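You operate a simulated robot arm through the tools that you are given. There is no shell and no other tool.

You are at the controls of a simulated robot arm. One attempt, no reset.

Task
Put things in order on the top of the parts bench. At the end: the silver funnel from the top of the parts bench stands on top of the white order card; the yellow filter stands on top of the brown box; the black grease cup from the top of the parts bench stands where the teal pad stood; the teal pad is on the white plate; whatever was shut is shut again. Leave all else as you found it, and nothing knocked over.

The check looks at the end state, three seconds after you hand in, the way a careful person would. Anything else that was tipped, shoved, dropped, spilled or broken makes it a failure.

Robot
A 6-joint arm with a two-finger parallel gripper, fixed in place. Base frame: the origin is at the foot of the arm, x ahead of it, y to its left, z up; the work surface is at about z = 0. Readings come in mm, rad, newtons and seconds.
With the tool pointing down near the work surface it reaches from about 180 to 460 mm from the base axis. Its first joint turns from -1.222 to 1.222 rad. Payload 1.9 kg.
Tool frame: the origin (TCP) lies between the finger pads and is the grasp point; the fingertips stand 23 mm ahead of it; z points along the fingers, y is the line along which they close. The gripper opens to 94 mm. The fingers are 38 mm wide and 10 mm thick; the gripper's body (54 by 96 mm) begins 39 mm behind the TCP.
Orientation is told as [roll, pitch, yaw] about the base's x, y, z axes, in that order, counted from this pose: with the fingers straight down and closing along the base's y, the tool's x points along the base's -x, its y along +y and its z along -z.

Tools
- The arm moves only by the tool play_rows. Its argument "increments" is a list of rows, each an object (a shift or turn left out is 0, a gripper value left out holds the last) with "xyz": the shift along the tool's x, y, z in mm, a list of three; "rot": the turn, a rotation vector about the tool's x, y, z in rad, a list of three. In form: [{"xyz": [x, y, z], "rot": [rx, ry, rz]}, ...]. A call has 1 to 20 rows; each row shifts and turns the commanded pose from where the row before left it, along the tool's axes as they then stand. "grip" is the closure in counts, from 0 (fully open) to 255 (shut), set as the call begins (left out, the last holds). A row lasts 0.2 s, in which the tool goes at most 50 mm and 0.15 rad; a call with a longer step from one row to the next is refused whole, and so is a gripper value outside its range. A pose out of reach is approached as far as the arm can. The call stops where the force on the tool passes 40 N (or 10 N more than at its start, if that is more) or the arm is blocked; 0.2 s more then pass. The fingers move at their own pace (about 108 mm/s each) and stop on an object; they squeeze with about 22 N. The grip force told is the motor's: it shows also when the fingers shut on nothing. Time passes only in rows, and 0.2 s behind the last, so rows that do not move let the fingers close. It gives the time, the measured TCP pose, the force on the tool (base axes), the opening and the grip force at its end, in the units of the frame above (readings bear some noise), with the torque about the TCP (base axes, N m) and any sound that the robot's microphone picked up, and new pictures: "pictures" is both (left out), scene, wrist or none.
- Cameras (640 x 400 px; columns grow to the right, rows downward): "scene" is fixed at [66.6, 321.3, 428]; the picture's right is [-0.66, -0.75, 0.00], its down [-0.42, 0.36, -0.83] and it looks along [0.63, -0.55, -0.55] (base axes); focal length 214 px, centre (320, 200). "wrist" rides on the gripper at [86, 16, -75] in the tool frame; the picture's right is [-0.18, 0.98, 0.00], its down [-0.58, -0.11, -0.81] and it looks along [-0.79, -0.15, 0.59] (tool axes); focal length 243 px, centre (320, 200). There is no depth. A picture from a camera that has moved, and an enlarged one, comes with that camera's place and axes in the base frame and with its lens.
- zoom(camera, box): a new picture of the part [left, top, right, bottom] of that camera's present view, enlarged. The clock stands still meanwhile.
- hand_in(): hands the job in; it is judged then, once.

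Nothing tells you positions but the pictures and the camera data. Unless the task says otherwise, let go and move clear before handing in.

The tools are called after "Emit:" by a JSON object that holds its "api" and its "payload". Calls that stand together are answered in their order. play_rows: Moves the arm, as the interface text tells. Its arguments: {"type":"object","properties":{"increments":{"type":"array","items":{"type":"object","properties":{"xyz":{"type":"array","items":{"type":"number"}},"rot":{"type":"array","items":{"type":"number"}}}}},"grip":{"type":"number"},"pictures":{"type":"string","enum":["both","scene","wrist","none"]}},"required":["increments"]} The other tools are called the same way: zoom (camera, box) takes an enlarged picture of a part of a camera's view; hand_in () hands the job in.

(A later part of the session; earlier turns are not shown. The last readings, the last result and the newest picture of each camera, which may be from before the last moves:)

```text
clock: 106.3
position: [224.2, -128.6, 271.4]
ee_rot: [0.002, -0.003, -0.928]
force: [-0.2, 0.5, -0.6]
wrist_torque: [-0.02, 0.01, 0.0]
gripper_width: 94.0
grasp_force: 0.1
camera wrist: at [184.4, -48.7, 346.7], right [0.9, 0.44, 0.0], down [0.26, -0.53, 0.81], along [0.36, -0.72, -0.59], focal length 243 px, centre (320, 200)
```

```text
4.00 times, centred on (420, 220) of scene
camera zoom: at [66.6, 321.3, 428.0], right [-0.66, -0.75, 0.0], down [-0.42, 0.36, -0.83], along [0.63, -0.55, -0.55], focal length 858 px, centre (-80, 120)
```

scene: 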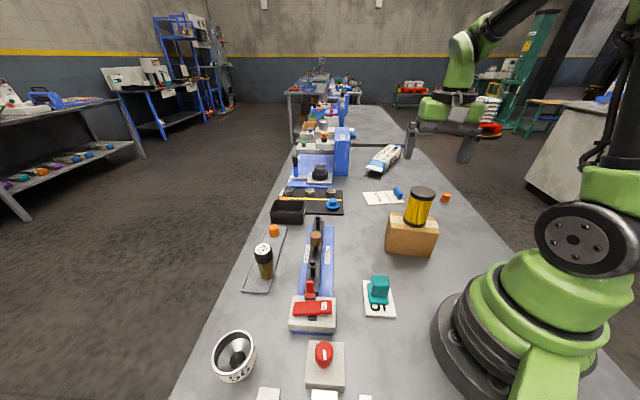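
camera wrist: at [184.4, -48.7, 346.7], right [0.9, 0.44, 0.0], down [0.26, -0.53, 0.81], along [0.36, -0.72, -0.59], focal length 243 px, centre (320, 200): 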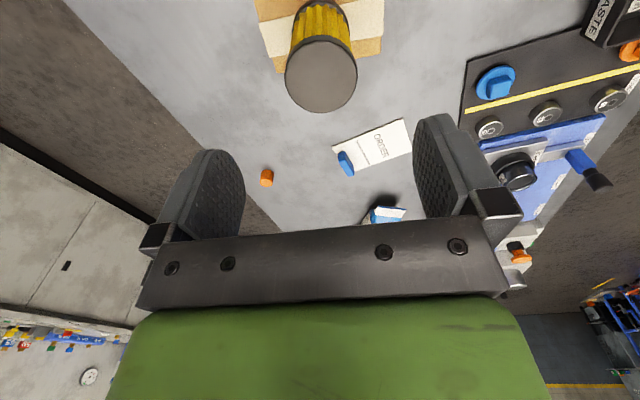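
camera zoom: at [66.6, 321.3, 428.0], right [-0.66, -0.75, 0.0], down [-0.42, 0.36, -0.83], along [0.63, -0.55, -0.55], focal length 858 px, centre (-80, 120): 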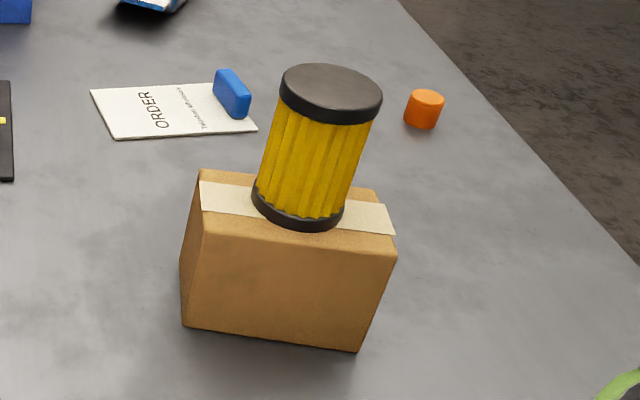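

The filter is placed. Now for the funnel: swinging over to the left to measure it closely.

Emit:
{"api": "play_rows", "payload": {"increments": [{"rot": [0, 0, -0.137]}, {"rot": [0, 0, -0.137]}, {"rot": [0, 0, -0.135]}, {"xyz": [-2, 38, 0], "rot": [0, 0, -0.142]}, {"xyz": [-2, 38, 0], "rot": [0, 0, -0.142]}, {"xyz": [-2, 38, 0], "rot": [0, 0, -0.142]}, {"xyz": [-2, 38, 0], "rot": [0, 0, -0.142]}, {"xyz": [-2, 38, 0], "rot": [0, 0, -0.142]}, {"xyz": [-2, 38, 0], "rot": [0, 0, -0.142]}, {"xyz": [-2, 38, 0], "rot": [0, 0, -0.142]}, {"xyz": [-2, 38, 0], "rot": [0, 0, -0.142]}, {"xyz": [-2, 38, 0], "rot": [0, 0, -0.142]}, {"xyz": [-2, 38, 0], "rot": [0, 0, -0.142]}, {}], "pictures": "both"}}

Emit:
{"api": "zoom", "payload": {"camera": "wrist", "box": [240, 0, 420, 150]}}

Emit:
{"api": "zoom", "payload": {"camera": "scene", "box": [200, 310, 280, 400]}}

```text
clock: 109.3
position: [202.4, 221.5, 270.7]
ee_rot: [-0.003, 0.001, 0.902]
force: [-0.5, -0.1, -0.7]
wrist_torque: [0.0, 0.02, -0.03]
gripper_width: 94.0
grasp_force: 0.0
camera wrist: at [134.3, 164.5, 345.6], right [-0.66, 0.75, 0.0], down [0.45, 0.39, 0.81], along [0.61, 0.53, -0.59], focal length 243 px, centre (320, 200)
```

scene: 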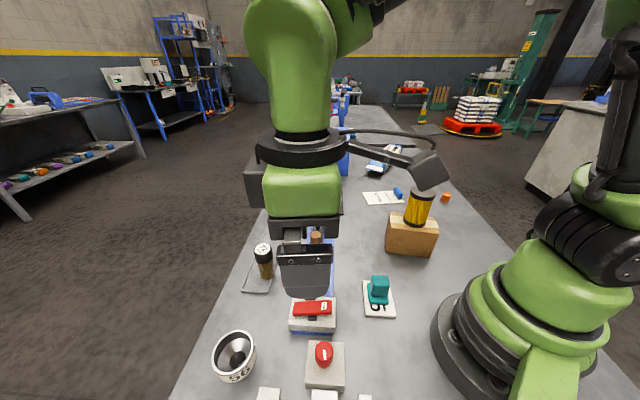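
wrist: 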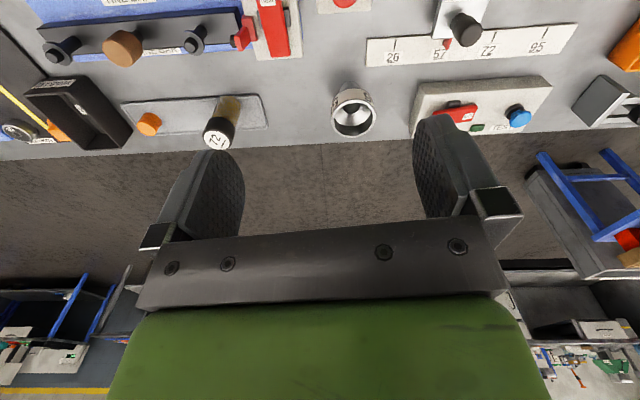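

```text
2.67 times, centred on (330, 75) of wrist
camera zoom: at [134.3, 164.5, 345.6], right [-0.66, 0.75, 0.0], down [0.45, 0.39, 0.81], along [0.61, 0.53, -0.59], focal length 647 px, centre (293, 533)
```

zoom: 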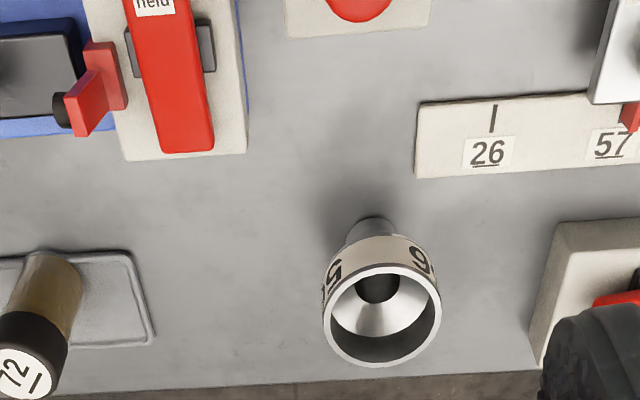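

```text
4.44 times, centred on (240, 355) of scene
camera zoom: at [66.6, 321.3, 428.0], right [-0.66, -0.75, 0.0], down [-0.42, 0.36, -0.83], along [0.63, -0.55, -0.55], focal length 953 px, centre (676, -489)
```

zoom: 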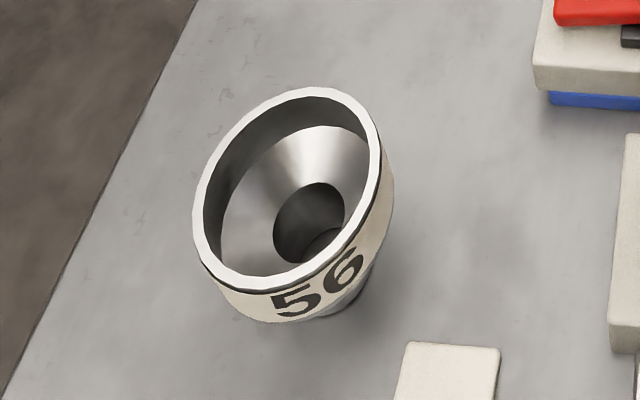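

The funnel's centre is about (253.6,326), rim 57 mm wide at height ~69, base ~28 mm. The card sits at r≈480, near the reach limit, so I'll dry-run a tilted reach over the card with an empty gripper first.

Emit:
{"api": "play_rows", "payload": {"increments": [{"xyz": [0, -42, 0], "rot": [0, 0, 0.1407]}, {"xyz": [0, -42, 0], "rot": [0, 0, 0.1407]}, {"xyz": [0, -42, 0], "rot": [0, 0, 0.1407]}, {"xyz": [0, -42, 0], "rot": [0, 0, 0.1407]}, {"xyz": [0, -42, 0], "rot": [0, 0, 0.1407]}, {"xyz": [0, -42, 0], "rot": [0, 0, 0.1407]}, {"xyz": [0, -42, 0], "rot": [0, 0, 0.1407]}, {"xyz": [0, -42, 0], "rot": [0, 0, 0.1407]}, {"xyz": [0, -42, 0], "rot": [0, 0, 0.1407]}, {"xyz": [0, -42, 0], "rot": [0, 0, 0.1407]}, {"xyz": [-20, 0, 10]}, {"xyz": [-20, 0, 10]}, {}], "pictures": "both"}}

```text
clock: 112.1
position: [340.0, -172.9, 250.2]
ee_rot: [0.0, -0.001, -0.507]
force: [-0.2, 0.5, 0.4]
wrist_torque: [0.0, 0.02, -0.01]
gripper_width: 94.1
grasp_force: 0.0
camera wrist: at [270.2, -116.3, 326.2], right [0.64, 0.77, 0.0], down [0.45, -0.38, 0.81], along [0.62, -0.51, -0.59], focal length 243 px, centre (320, 200)
```

scene: 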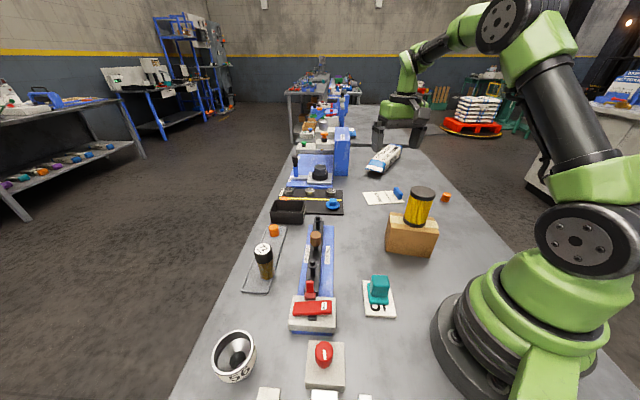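
wrist: 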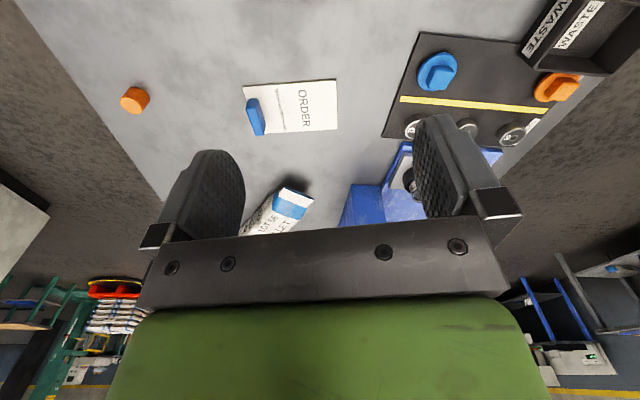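

Emit:
{"api": "zoom", "payload": {"camera": "wrist", "box": [220, 60, 360, 160]}}

```text
4.00 times, centred on (290, 110) of wrist
camera zoom: at [270.2, -116.3, 326.2], right [0.64, 0.77, 0.0], down [0.45, -0.38, 0.81], along [0.62, -0.51, -0.59], focal length 970 px, centre (440, 560)
```

zoom: 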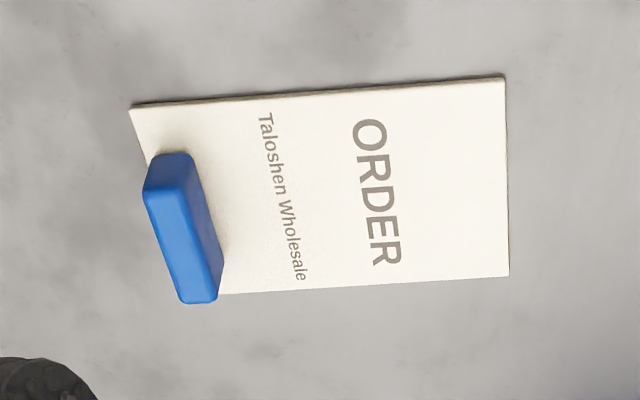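

Card corners confirmed; I'll target about (408,-253), clear of the blue block. Doing the dry run with a 0.3 rad outward tilt and the gripper part-closed.

Emit:
{"api": "play_rows", "payload": {"increments": [{"rot": [0, 0, 0.048]}, {"xyz": [-19.5, -11.7, 30]}, {"xyz": [-19.5, -11.7, 30]}, {"xyz": [-19.5, -11.7, 30]}, {"rot": [0, -0.1, 0]}, {"rot": [0, -0.1, 0]}, {"rot": [0, -0.1, 0]}, {}], "grip": 79, "pictures": "scene"}}

Emit:
{"api": "play_rows", "payload": {"increments": [{"xyz": [-10, 0, 3.1]}, {"xyz": [-10, 0, 3.1]}, {"xyz": [-10, 0, 3.1]}, {"xyz": [-8, 0, 2.5]}, {}], "pictures": "both"}}

```text
clock: 113.9
position: [370.3, -232.8, 163.4]
ee_rot: [0.001, -0.301, -0.556]
force: [-0.1, 0.2, 0.7]
wrist_torque: [0.0, 0.05, -0.03]
gripper_width: 65.1
grasp_force: 0.1
```

scene: 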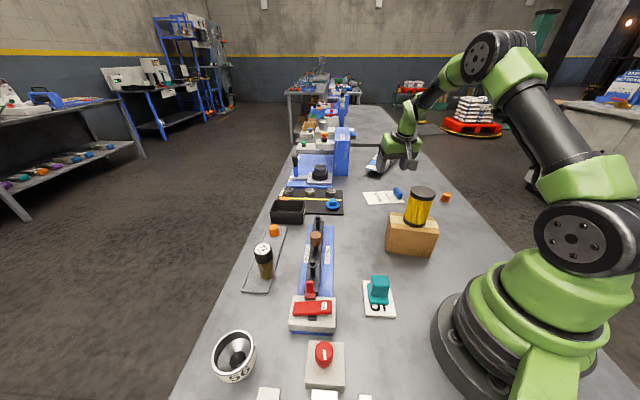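

```text
clock: 115.1
position: [403.9, -253.8, 160.7]
ee_rot: [0.002, -0.301, -0.554]
force: [-0.3, -0.7, 0.1]
wrist_torque: [0.0, 0.0, -0.01]
gripper_width: 64.9
grasp_force: 0.1
camera wrist: at [323.0, -184.2, 207.7], right [0.67, 0.74, 0.06], down [0.21, -0.26, 0.94], along [0.71, -0.62, -0.33], focal length 243 px, centre (320, 200)
```

scene: 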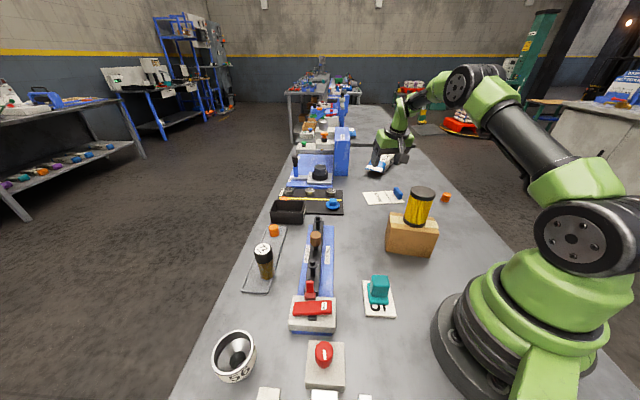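
wrist: 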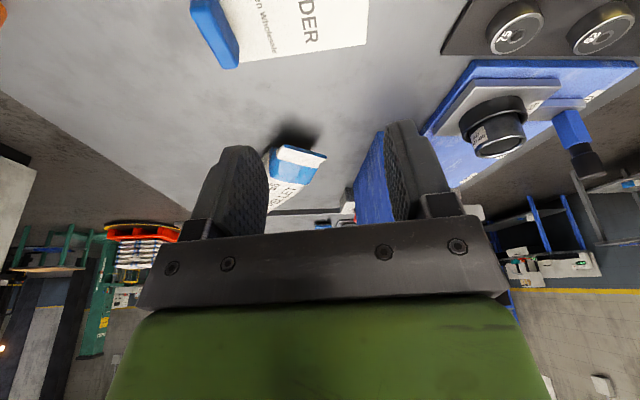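

Reach is fine so far. Lowering the empty gripper to the placing height to confirm.

Emit:
{"api": "play_rows", "payload": {"increments": [{"xyz": [4.3, 0, 24.3]}, {"xyz": [7.2, 0, 23.4]}, {"xyz": [7.2, 0, 23.4]}, {"xyz": [7.2, 0, 23.4]}, {}], "pictures": "both"}}

```text
clock: 116.3
position: [407.2, -254.8, 63.1]
ee_rot: [0.0, -0.303, -0.556]
force: [0.3, 0.3, -0.5]
wrist_torque: [0.0, -0.02, -0.03]
gripper_width: 64.9
grasp_force: 0.0
camera wrist: at [325.3, -186.1, 109.0], right [0.67, 0.74, 0.06], down [0.21, -0.26, 0.94], along [0.71, -0.62, -0.33], focal length 243 px, centre (320, 200)
```

scene: 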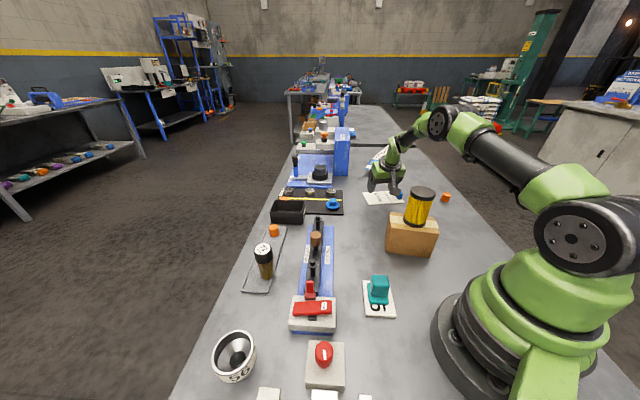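
wrist: 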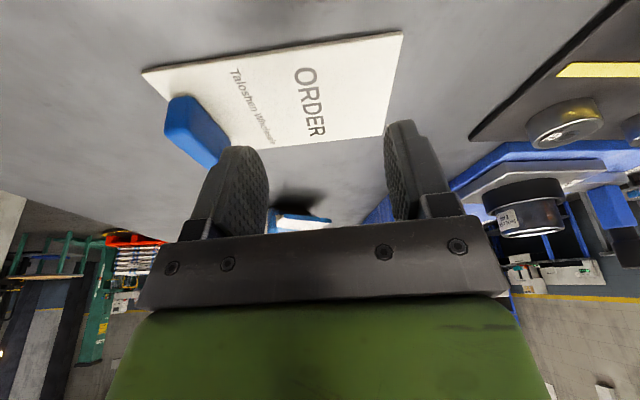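

The tilted pose over the card is reachable with no contact. Backing out upward and arcing back to the funnel with the same tilt.

Emit:
{"api": "play_rows", "payload": {"increments": [{"xyz": [-7.2, 0, -23.4]}, {"xyz": [-7.2, 0, -23.4]}, {"xyz": [-7.2, 0, -23.4]}, {"xyz": [-9, 0, -28]}, {"xyz": [22, 0, -6.8]}, {"xyz": [22, 0, -6.8]}, {"xyz": [22, 0, -6.8]}, {}], "grip": 0, "pictures": "none"}}

Emit:
{"api": "play_rows", "payload": {"increments": [{"xyz": [2.3, 43.5, -0.7], "rot": [-0.031, 0, -0.1003]}, {"xyz": [2.3, 43.5, -0.7], "rot": [-0.031, 0, -0.1003]}, {"xyz": [2.3, 43.5, -0.7], "rot": [-0.031, 0, -0.1003]}, {"xyz": [2.3, 43.5, -0.7], "rot": [-0.031, 0, -0.1003]}, {"xyz": [2.3, 43.5, -0.7], "rot": [-0.031, 0, -0.1003]}, {"xyz": [2.3, 43.5, -0.7], "rot": [-0.031, 0, -0.1003]}, {"xyz": [2.3, 43.5, -0.7], "rot": [-0.031, 0, -0.1003]}, {"xyz": [2.3, 43.5, -0.7], "rot": [-0.031, 0, -0.1003]}, {"xyz": [2.3, 43.5, -0.7], "rot": [-0.031, 0, -0.1003]}, {"xyz": [2.3, 43.5, -0.7], "rot": [-0.031, 0, -0.1003]}, {"xyz": [2.3, 43.5, -0.7], "rot": [-0.031, 0, -0.1003]}, {"xyz": [2.3, 43.5, -0.7], "rot": [-0.031, 0, -0.1003]}, {"xyz": [2.3, 43.5, -0.7], "rot": [-0.031, 0, -0.1003]}, {"xyz": [2.3, 43.5, -0.7], "rot": [-0.031, 0, -0.1003]}, {}], "pictures": "both"}}

```text
clock: 118.1
position: [347.8, -218.7, 167.0]
ee_rot: [0.0, -0.302, -0.555]
force: [-0.7, 0.3, 0.0]
wrist_torque: [-0.02, 0.02, 0.02]
gripper_width: 94.0
grasp_force: 0.1
```

```text
clock: 121.3
position: [247.0, 329.7, 165.9]
ee_rot: [-0.001, -0.302, 0.918]
force: [-0.5, -0.4, 0.2]
wrist_torque: [0.0, -0.01, 0.02]
gripper_width: 93.8
grasp_force: 0.1
camera wrist: at [168.9, 257.0, 212.0], right [-0.67, 0.74, 0.05], down [0.28, 0.19, 0.94], along [0.69, 0.65, -0.33], focal length 243 px, centre (320, 200)
```

scene: 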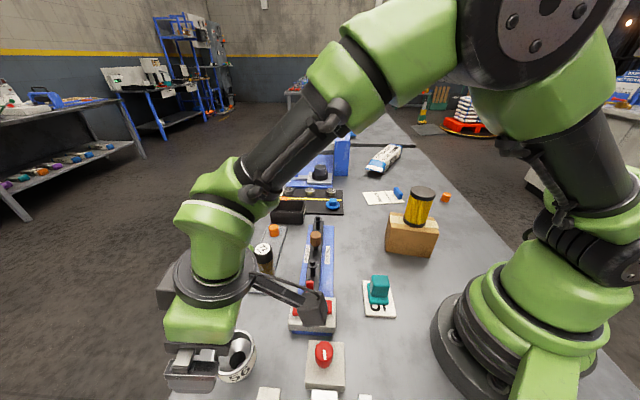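
wrist: 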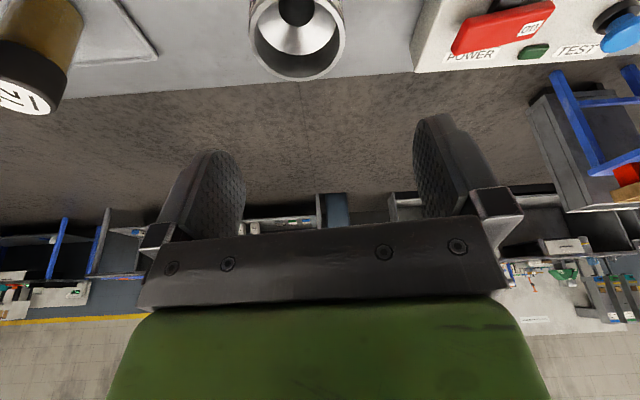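

Emit:
{"api": "zoom", "payload": {"camera": "wrist", "box": [230, 0, 370, 100]}}

Emit:
{"api": "zoom", "payload": {"camera": "scene", "box": [160, 310, 280, 400]}}

```text
4.00 times, centred on (300, 50) of wrist
camera zoom: at [168.9, 257.0, 212.0], right [-0.67, 0.74, 0.05], down [0.28, 0.19, 0.94], along [0.69, 0.65, -0.33], focal length 970 px, centre (400, 800)
```

zoom: 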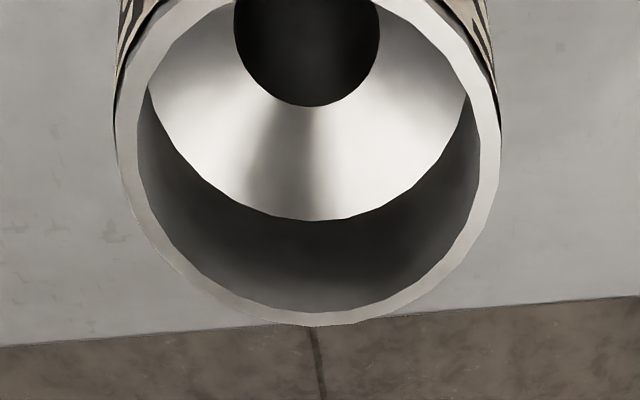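

```text
4.44 times, centred on (220, 355) of scene
camera zoom: at [66.6, 321.3, 428.0], right [-0.66, -0.75, 0.0], down [-0.42, 0.36, -0.83], along [0.63, -0.55, -0.55], focal length 953 px, centre (764, -489)
```

zoom: 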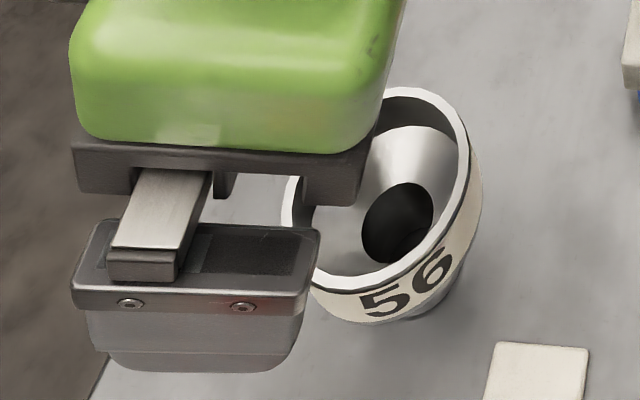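

Rim centre refined to about (253,325.5). Correcting laterally, then descending around the rim.

Emit:
{"api": "play_rows", "payload": {"increments": [{"xyz": [0, -7.3, 0]}, {"xyz": [5.9, 0, 19.1]}, {"xyz": [5.9, 0, 19.1]}, {"xyz": [5.9, 0, 19.1]}, {}], "pictures": "wrist"}}

Emit:
{"api": "zoom", "payload": {"camera": "wrist", "box": [160, 40, 480, 240]}}

```text
clock: 122.5
position: [252.7, 324.1, 106.0]
ee_rot: [-0.003, -0.302, 0.915]
force: [0.2, -0.1, -0.1]
wrist_torque: [0.0, 0.0, -0.02]
gripper_width: 94.2
grasp_force: 0.0
camera wrist: at [174.7, 251.7, 151.8], right [-0.67, 0.74, 0.05], down [0.28, 0.18, 0.94], along [0.69, 0.65, -0.33], focal length 243 px, centre (320, 200)
```

wrist: 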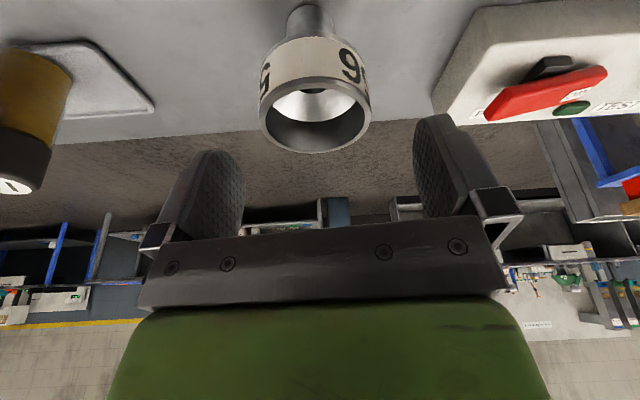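

```text
2.00 times, centred on (320, 140) of wrist
camera zoom: at [174.7, 251.7, 151.8], right [-0.67, 0.74, 0.05], down [0.28, 0.18, 0.94], along [0.69, 0.65, -0.33], focal length 485 px, centre (320, 320)
```

zoom: 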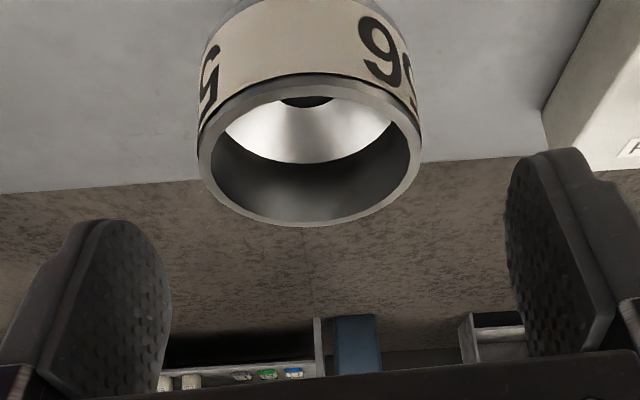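

Emit:
{"api": "play_rows", "payload": {"increments": [{"xyz": [5, 0.5, 15.9]}, {"xyz": [5, 0, 15.9]}, {"xyz": [4.6, 0, 14.8]}, {}], "pictures": "both"}}

Emit:
{"api": "zoom", "payload": {"camera": "wrist", "box": [160, 60, 480, 260]}}

Emit:
{"api": "zoom", "payload": {"camera": "scene", "box": [180, 310, 300, 400]}}

```text
clock: 123.5
position: [253.0, 323.8, 56.8]
ee_rot: [-0.002, -0.304, 0.917]
force: [-0.1, -0.8, 0.2]
wrist_torque: [0.02, -0.04, 0.02]
gripper_width: 94.2
grasp_force: 0.0
camera wrist: at [174.5, 251.4, 102.8], right [-0.67, 0.74, 0.05], down [0.28, 0.18, 0.94], along [0.69, 0.65, -0.33], focal length 243 px, centre (320, 200)
```

scene: 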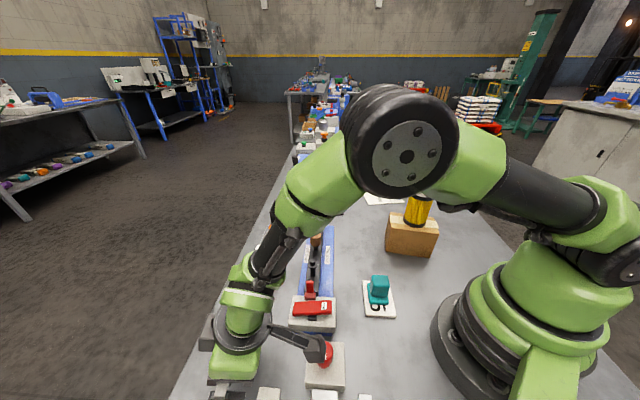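
wrist: 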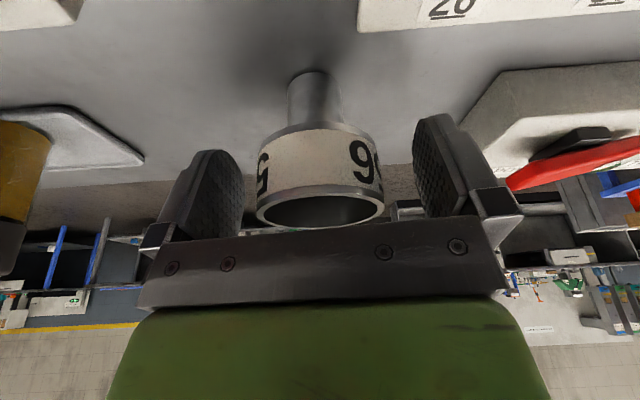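

```text
2.00 times, centred on (320, 160) of wrist
camera zoom: at [174.5, 251.4, 102.8], right [-0.67, 0.74, 0.05], down [0.28, 0.18, 0.94], along [0.69, 0.65, -0.33], focal length 485 px, centre (320, 280)
```

zoom: 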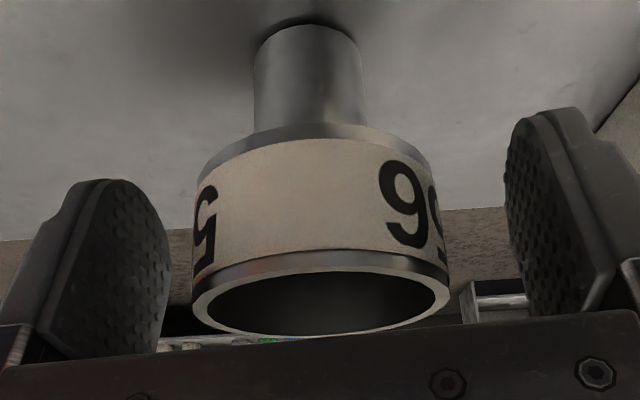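

```text
4.44 times, centred on (240, 355) of scene
camera zoom: at [66.6, 321.3, 428.0], right [-0.66, -0.75, 0.0], down [-0.42, 0.36, -0.83], along [0.63, -0.55, -0.55], focal length 953 px, centre (676, -489)
```

zoom: 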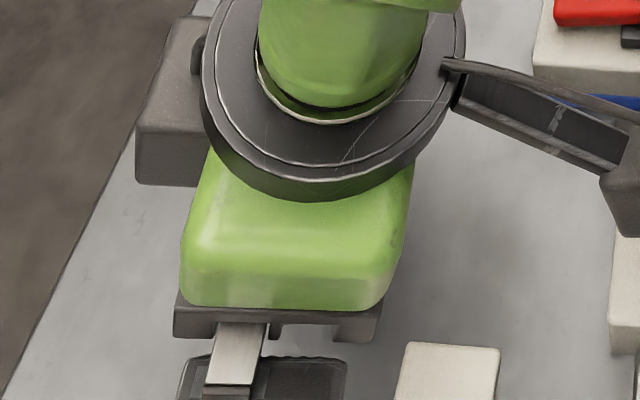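

The rim is centred between the fingers. Closing on it.

Emit:
{"api": "play_rows", "payload": {"increments": [{}, {}, {}, {}], "grip": 255, "pictures": "wrist"}}

Emit:
{"api": "play_rows", "payload": {"increments": [{"xyz": [-0.3, 0, -0.95]}, {"xyz": [-0.3, 0, -0.95]}, {"xyz": [-0.3, 0, -0.95]}, {"xyz": [-0.3, 0, -0.95]}, {"xyz": [-0.6, 0, -1.9]}, {"xyz": [-0.6, 0, -1.9]}, {"xyz": [-0.6, 0, -1.9]}, {}], "pictures": "wrist"}}

Emit:
{"api": "zoom", "payload": {"camera": "wrist", "box": [160, 60, 480, 260]}}

```text
clock: 124.5
position: [252.9, 323.5, 57.3]
ee_rot: [-0.002, -0.299, 0.917]
force: [-0.2, 0.0, -0.1]
wrist_torque: [-0.03, 0.01, 0.0]
gripper_width: 57.5
grasp_force: 22.0
camera wrist: at [174.5, 251.4, 103.0], right [-0.67, 0.74, 0.05], down [0.28, 0.19, 0.94], along [0.69, 0.65, -0.33], focal length 243 px, centre (320, 200)
```

wrist: 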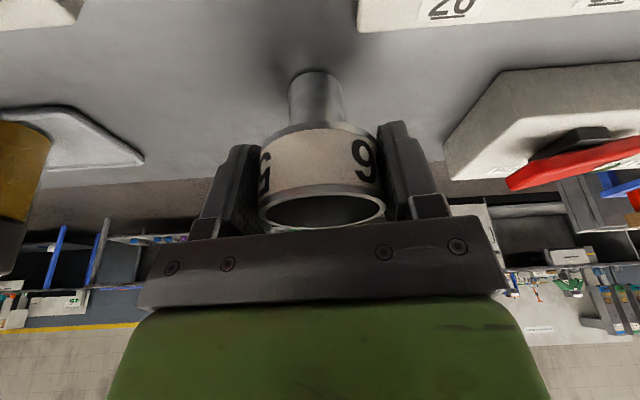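

```text
clock: 126.3
position: [253.4, 323.7, 67.8]
ee_rot: [-0.002, -0.3, 0.916]
force: [-0.7, -0.6, -1.0]
wrist_torque: [-0.01, 0.01, 0.0]
gripper_width: 57.3
grasp_force: 22.4
camera wrist: at [174.8, 251.3, 113.5], right [-0.67, 0.74, 0.05], down [0.28, 0.19, 0.94], along [0.69, 0.65, -0.33], focal length 243 px, centre (320, 200)
```

wrist: 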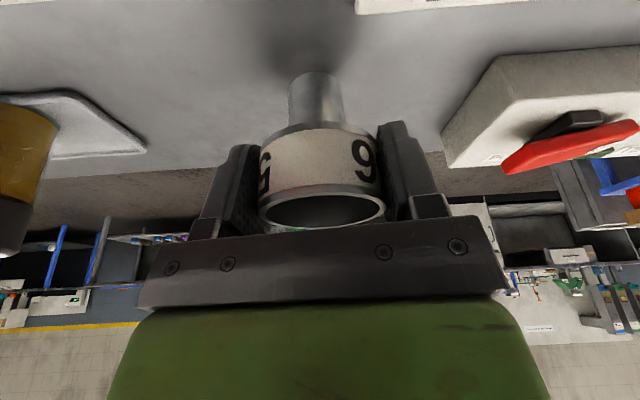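

```text
2.00 times, centred on (320, 160) of wrist
camera zoom: at [174.8, 251.3, 113.5], right [-0.67, 0.74, 0.05], down [0.28, 0.19, 0.94], along [0.69, 0.65, -0.33], focal length 485 px, centre (320, 280)
```

zoom: 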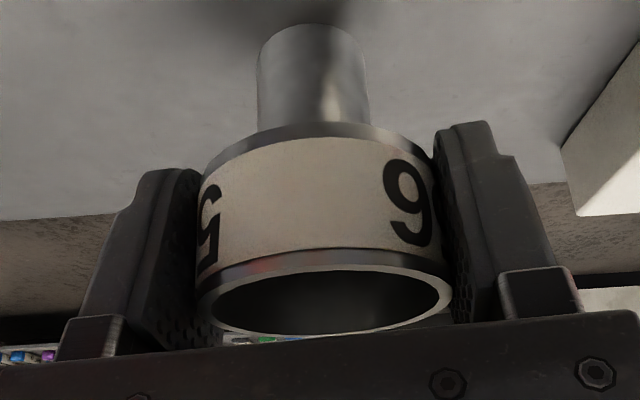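

The funnel is held. Lifting smoothly, then the long gentle arc toward the card.

Emit:
{"api": "play_rows", "payload": {"increments": [{"xyz": [-0.9, 0, -2.9]}, {"xyz": [-1.5, 0, -4.8]}, {"xyz": [-2.1, 0, -6.7]}, {"xyz": [-2.4, 0, -7.64]}, {"xyz": [-2.4, 0, -7.64]}, {"xyz": [-2.4, 0, -7.64]}, {"xyz": [-2.4, 0, -7.64]}, {"xyz": [-2.4, 0, -7.64]}, {"xyz": [-2.4, 0, -7.64]}, {"xyz": [-2.4, 0, -7.64]}, {"xyz": [-2.4, 0, -7.64]}, {"xyz": [-2.4, 0, -7.64]}, {"xyz": [-2.4, 0, -7.64]}, {"xyz": [-1.8, 0, -5.7]}, {"xyz": [-1.2, 0, -3.8]}, {"xyz": [-0.6, 0, -1.9]}, {}], "pictures": "wrist"}}

Emit:
{"api": "play_rows", "payload": {"increments": [{"xyz": [0, -5, 0], "rot": [0.0036, 0, 0.0116]}, {"xyz": [0, -10, 0], "rot": [0.0072, 0, 0.0231]}, {"xyz": [0, -15, 0], "rot": [0.0108, 0, 0.0347]}, {"xyz": [0, -20, 0], "rot": [0.01436, 0, 0.0461]}, {"xyz": [0, -20, 0], "rot": [0.01436, 0, 0.0461]}, {"xyz": [0, -20, 0], "rot": [0.01436, 0, 0.0461]}, {"xyz": [0, -20, 0], "rot": [0.01436, 0, 0.0461]}, {"xyz": [0, -20, 0], "rot": [0.01436, 0, 0.0461]}, {"xyz": [0, -20, 0], "rot": [0.01436, 0, 0.0461]}, {"xyz": [0, -20, 0], "rot": [0.01436, 0, 0.0461]}, {"xyz": [0, -20, 0], "rot": [0.01436, 0, 0.0461]}, {"xyz": [0, -20, 0], "rot": [0.01436, 0, 0.0461]}, {"xyz": [0, -20, 0], "rot": [0.01436, 0, 0.0461]}, {"xyz": [0, -20, 0], "rot": [0.01436, 0, 0.0461]}, {"xyz": [0, -20, 0], "rot": [0.01436, 0, 0.0461]}, {"xyz": [0, -20, 0], "rot": [0.01436, 0, 0.0461]}, {"xyz": [0, -20, 0], "rot": [0.01436, 0, 0.0461]}, {"xyz": [0, -15, 0], "rot": [0.0108, 0, 0.0347]}, {"xyz": [0, -10, 0], "rot": [0.0072, 0, 0.0231]}, {"xyz": [0, -5, 0], "rot": [0.0036, 0, 0.0116]}], "pictures": "both"}}

```text
clock: 129.9
position: [252.1, 324.1, 174.3]
ee_rot: [-0.002, -0.3, 0.916]
force: [0.0, 0.1, -0.8]
wrist_torque: [0.02, 0.0, -0.03]
gripper_width: 57.2
grasp_force: 21.9
camera wrist: at [175.0, 252.0, 219.9], right [-0.67, 0.74, 0.05], down [0.28, 0.19, 0.94], along [0.69, 0.65, -0.33], focal length 243 px, centre (320, 200)
```

wrist: 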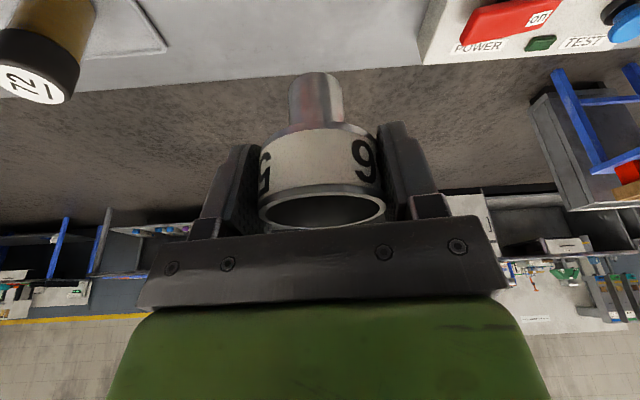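

```text
clock: 134.1
position: [418.8, 39.4, 174.4]
ee_rot: [-0.002, -0.303, 0.094]
force: [0.0, -0.1, -1.1]
wrist_torque: [0.03, 0.0, 0.04]
gripper_width: 57.0
grasp_force: 22.0
camera wrist: at [312.0, 45.3, 220.7], right [0.08, 1.0, 0.05], down [0.32, -0.08, 0.94], along [0.94, -0.06, -0.33], focal length 243 px, centre (320, 200)
```

scene: 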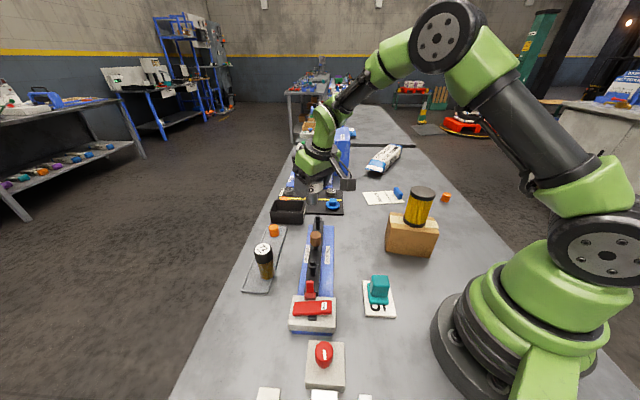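
wrist: 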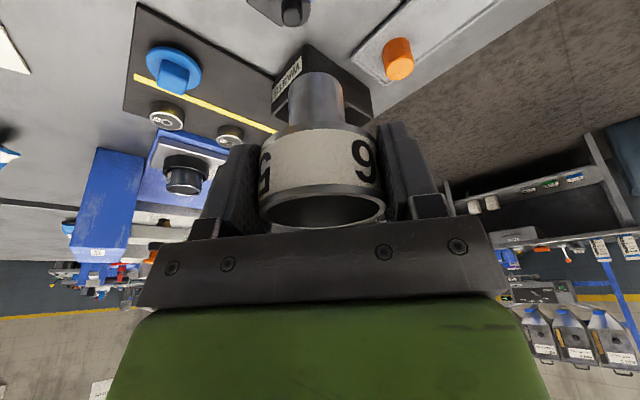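

Still held securely. Continuing the arc to the card.

Emit:
{"api": "play_rows", "payload": {"increments": [{"xyz": [0, -5, 0], "rot": [0.0035, 0, 0.0113]}, {"xyz": [0, -10, 0], "rot": [0.007, 0, 0.0225]}, {"xyz": [0, -15, 0], "rot": [0.0105, 0, 0.0338]}, {"xyz": [0, -20, 0], "rot": [0.01404, 0, 0.04503]}, {"xyz": [0, -20, 0], "rot": [0.01404, 0, 0.04503]}, {"xyz": [0, -20, 0], "rot": [0.01404, 0, 0.04503]}, {"xyz": [0, -20, 0], "rot": [0.01404, 0, 0.04503]}, {"xyz": [0, -20, 0], "rot": [0.01404, 0, 0.04503]}, {"xyz": [0, -20, 0], "rot": [0.01404, 0, 0.04503]}, {"xyz": [0, -20, 0], "rot": [0.01404, 0, 0.04503]}, {"xyz": [0, -20, 0], "rot": [0.01404, 0, 0.04503]}, {"xyz": [0, -20, 0], "rot": [0.01404, 0, 0.04503]}, {"xyz": [0, -20, 0], "rot": [0.01404, 0, 0.04503]}, {"xyz": [0, -20, 0], "rot": [0.01404, 0, 0.04503]}, {"xyz": [0, -12, 0], "rot": [0.0084, 0, 0.027]}, {"xyz": [0, -8, 0], "rot": [0.0056, 0, 0.018]}, {"xyz": [0, -4, 0], "rot": [0.0028, 0, 0.009]}, {}], "pictures": "both"}}

```text
clock: 137.9
position: [365.0, -225.8, 174.5]
ee_rot: [-0.001, -0.302, -0.551]
force: [0.8, 0.1, -0.8]
wrist_torque: [0.0, -0.01, -0.01]
gripper_width: 57.3
grasp_force: 21.9
camera wrist: at [282.1, -156.0, 220.4], right [0.66, 0.75, 0.05], down [0.21, -0.26, 0.94], along [0.72, -0.61, -0.33], focal length 243 px, centre (320, 200)
```

scene: 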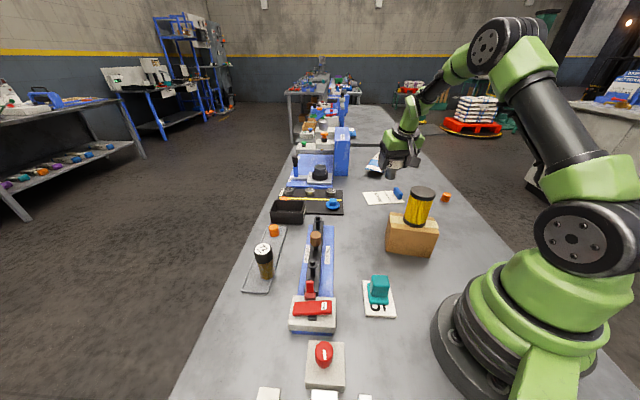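
wrist: 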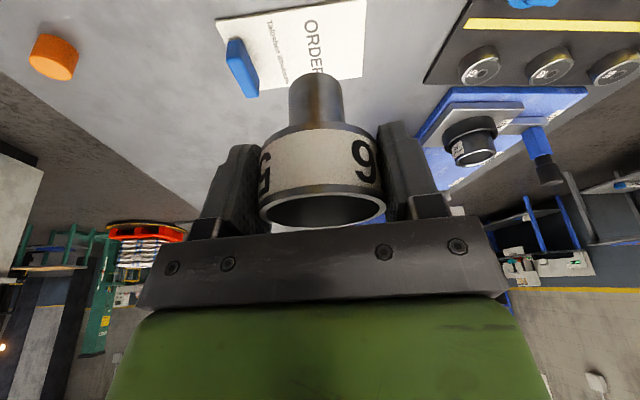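

Moving outward over the card, then lowering partway for a check.

Emit:
{"api": "play_rows", "payload": {"increments": [{"xyz": [-3.8, 0, 1.2]}, {"xyz": [-7.6, 0, 2.4]}, {"xyz": [-9.5, -0.3, 3]}, {"xyz": [-9.5, -0.3, 3]}, {"xyz": [-9.5, 0, 3]}, {"xyz": [-5.7, 0, 1.8]}, {"xyz": [-2.9, 0, 0.9]}, {}], "pictures": "none"}}

Emit:
{"api": "play_rows", "payload": {"increments": [{"xyz": [0.9, 0, 2.9]}, {"xyz": [1.5, 0, 4.8]}, {"xyz": [2.1, 0, 6.7]}, {"xyz": [2.4, 0, 7.64]}, {"xyz": [2.4, 0, 7.64]}, {"xyz": [2.4, 0, 7.64]}, {"xyz": [2.4, 0, 7.64]}, {"xyz": [2.4, 0, 7.64]}, {"xyz": [2.4, 0, 7.64]}, {"xyz": [2.4, 0, 7.64]}, {"xyz": [2.4, 0, 7.64]}, {"xyz": [1.8, 0, 5.7]}, {"xyz": [1.2, 0, 3.8]}, {"xyz": [0.6, 0, 1.9]}, {}], "pictures": "both"}}

Emit:
{"api": "zoom", "payload": {"camera": "wrist", "box": [160, 20, 480, 220]}}

Emit:
{"api": "zoom", "payload": {"camera": "scene", "box": [340, 140, 440, 230]}}

```text
clock: 139.7
position: [408.8, -251.4, 175.5]
ee_rot: [0.0, -0.301, -0.552]
force: [-0.7, 0.7, -0.7]
wrist_torque: [0.02, 0.0, -0.01]
gripper_width: 57.1
grasp_force: 22.0
```

```text
clock: 142.9
position: [407.5, -251.7, 83.5]
ee_rot: [0.001, -0.302, -0.551]
force: [-0.1, 0.7, -0.3]
wrist_torque: [-0.02, 0.0, 0.0]
gripper_width: 57.2
grasp_force: 21.9
camera wrist: at [325.0, -182.2, 129.1], right [0.66, 0.75, 0.05], down [0.21, -0.26, 0.94], along [0.72, -0.61, -0.33], focal length 243 px, centre (320, 200)
```

scene: 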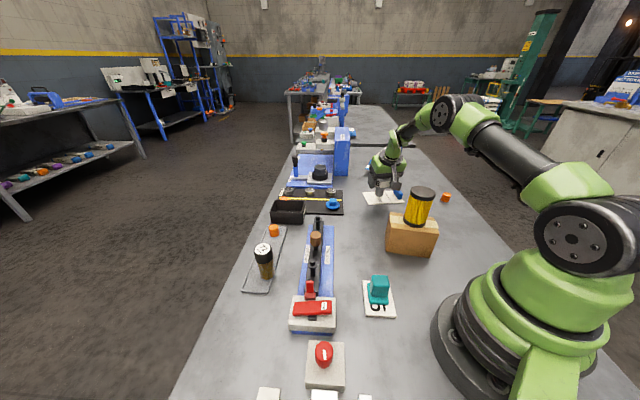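
wrist: 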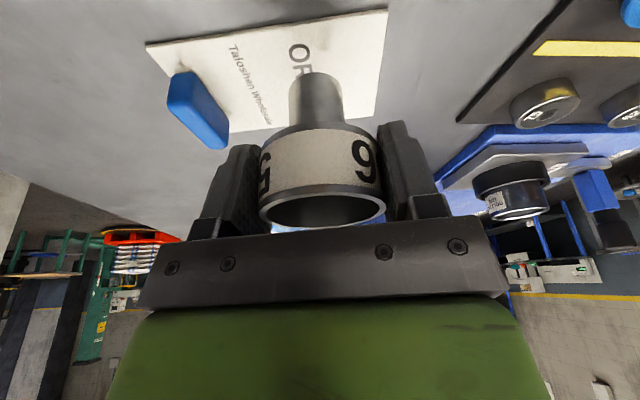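

```text
2.00 times, centred on (320, 120) of wrist
camera zoom: at [325.0, -182.2, 129.1], right [0.66, 0.75, 0.05], down [0.21, -0.26, 0.94], along [0.72, -0.61, -0.33], focal length 485 px, centre (320, 360)
```

zoom: 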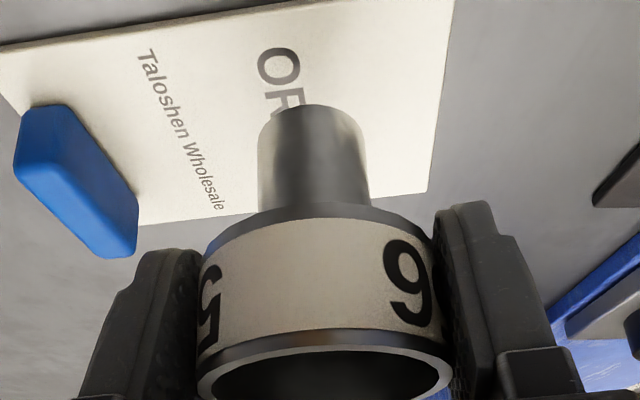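

```text
4.44 times, centred on (390, 185) of scene
camera zoom: at [66.6, 321.3, 428.0], right [-0.66, -0.75, 0.0], down [-0.42, 0.36, -0.83], along [0.63, -0.55, -0.55], focal length 953 px, centre (9, 267)
```

zoom: 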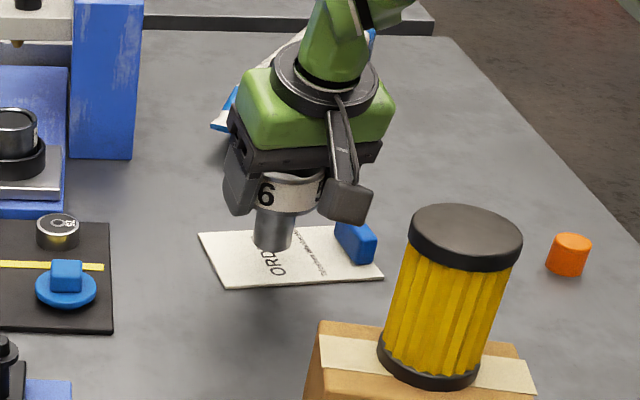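

Good position over the card. Lowering to near contact, then in small steps.

Emit:
{"api": "play_rows", "payload": {"increments": [{"xyz": [1.2, 0, 3.8]}, {"xyz": [1.5, 0, 4.8]}, {"xyz": [1.5, 0, 4.8]}, {"xyz": [1.2, 0, 3.8]}, {"xyz": [0.6, 0, 1.9]}, {}], "pictures": "wrist"}}

Emit:
{"api": "zoom", "payload": {"camera": "wrist", "box": [160, 20, 480, 220]}}

Emit:
{"api": "zoom", "payload": {"camera": "scene", "box": [350, 165, 420, 225]}}

```text
clock: 144.3
position: [406.7, -251.9, 63.5]
ee_rot: [-0.001, -0.302, -0.552]
force: [0.3, 0.0, -1.0]
wrist_torque: [-0.02, -0.03, -0.03]
gripper_width: 57.1
grasp_force: 21.7
camera wrist: at [324.9, -182.1, 109.2], right [0.66, 0.75, 0.06], down [0.21, -0.26, 0.94], along [0.72, -0.61, -0.33], focal length 243 px, centre (320, 200)
```

wrist: 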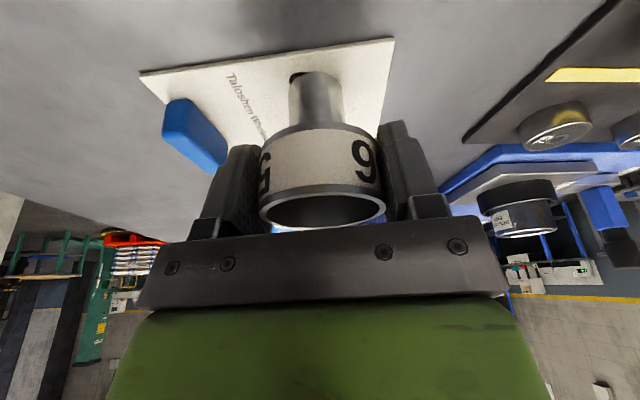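

```text
2.00 times, centred on (320, 120) of wrist
camera zoom: at [324.9, -182.1, 109.2], right [0.66, 0.75, 0.06], down [0.21, -0.26, 0.94], along [0.72, -0.61, -0.33], focal length 485 px, centre (320, 360)
```

zoom: 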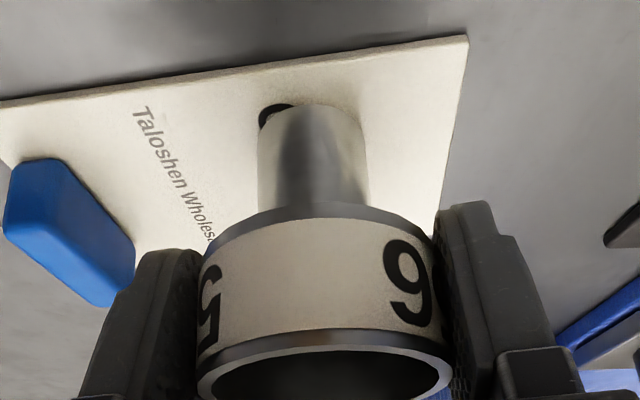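

```text
6.67 times, centred on (385, 195) of scene
camera zoom: at [66.6, 321.3, 428.0], right [-0.66, -0.75, 0.0], down [-0.42, 0.36, -0.83], along [0.63, -0.55, -0.55], focal length 1430 px, centre (-113, 233)
```

zoom: 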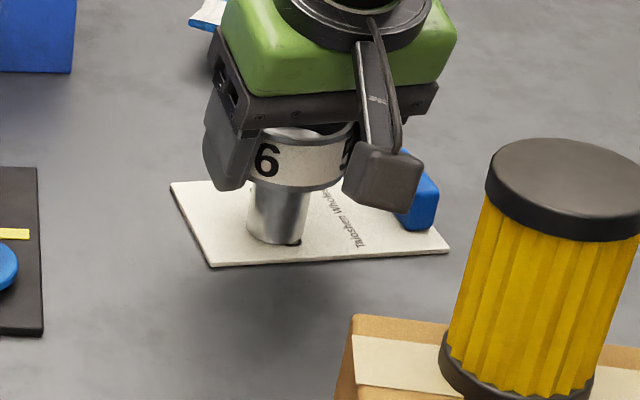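

Emit:
{"api": "play_rows", "payload": {"increments": [{"xyz": [0.3, 0, 0.95]}, {"xyz": [0.3, 0, 0.95]}, {}], "pictures": "none"}}

Emit:
{"api": "play_rows", "payload": {"increments": [{"xyz": [0.25, 0, 0.75]}, {}], "pictures": "none"}}

Emit:
{"api": "play_rows", "payload": {"increments": [{"xyz": [0.2, 0, 0.65]}, {}], "pictures": "none"}}

```text
clock: 145.1
position: [406.7, -252.0, 61.4]
ee_rot: [-0.002, -0.304, -0.551]
force: [-0.2, 0.9, -1.2]
wrist_torque: [0.04, 0.0, 0.01]
gripper_width: 57.2
grasp_force: 22.0
```

```text
clock: 145.7
position: [407.0, -252.4, 61.3]
ee_rot: [0.0, -0.303, -0.551]
force: [-0.1, 0.3, 2.7]
wrist_torque: [0.0, 0.06, 0.0]
gripper_width: 57.4
grasp_force: 22.3
```

```text
clock: 146.3
position: [408.4, -251.2, 60.0]
ee_rot: [-0.002, -0.304, -0.55]
force: [-1.4, 0.5, 10.9]
wrist_torque: [-0.05, 0.08, 0.01]
gripper_width: 57.1
grasp_force: 21.7
```

Contact with the card (11 N). Easing off and opening slightly.

Emit:
{"api": "play_rows", "payload": {"increments": [{"xyz": [-0.12, 0, -0.38]}, {}], "pictures": "none"}}

Emit:
{"api": "play_rows", "payload": {"increments": [{}, {}, {}], "grip": 84, "pictures": "both"}}

Emit:
{"api": "zoom", "payload": {"camera": "scene", "box": [350, 165, 420, 225]}}

Emit:
{"api": "zoom", "payload": {"camera": "wrist", "box": [140, 20, 460, 240]}}

```text
clock: 146.9
position: [407.4, -252.0, 60.0]
ee_rot: [-0.001, -0.305, -0.55]
force: [0.9, -1.3, 8.6]
wrist_torque: [-0.17, -0.12, 0.0]
gripper_width: 57.4
grasp_force: 21.7
```

```text
clock: 147.7
position: [407.2, -251.7, 59.2]
ee_rot: [0.0, -0.304, -0.552]
force: [-0.1, 0.2, 0.2]
wrist_torque: [0.0, -0.02, 0.0]
gripper_width: 63.1
grasp_force: 0.1
camera wrist: at [325.4, -182.3, 106.1], right [0.66, 0.75, 0.05], down [0.21, -0.26, 0.94], along [0.72, -0.61, -0.33], focal length 243 px, centre (320, 200)
```

scene: 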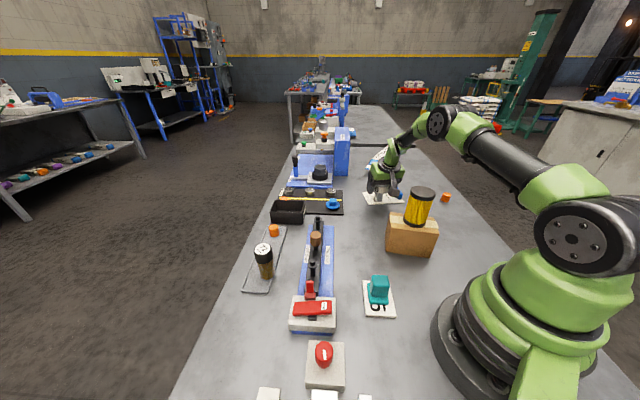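
wrist: 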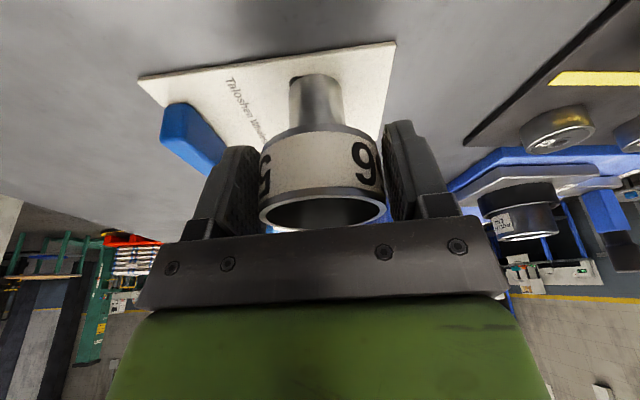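

```text
6.67 times, centred on (385, 195) of scene
camera zoom: at [66.6, 321.3, 428.0], right [-0.66, -0.75, 0.0], down [-0.42, 0.36, -0.83], along [0.63, -0.55, -0.55], focal length 1430 px, centre (-113, 233)
```

zoom: 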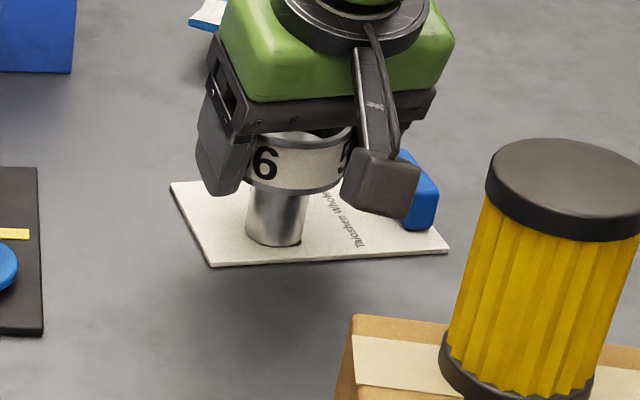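

```text
1.82 times, centred on (300, 130) of wrist
camera zoom: at [325.4, -182.3, 106.1], right [0.66, 0.75, 0.05], down [0.21, -0.26, 0.94], along [0.72, -0.61, -0.33], focal length 441 px, centre (356, 327)
```

zoom: 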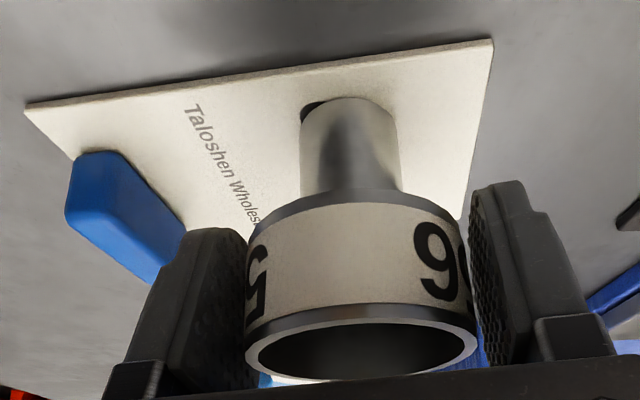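

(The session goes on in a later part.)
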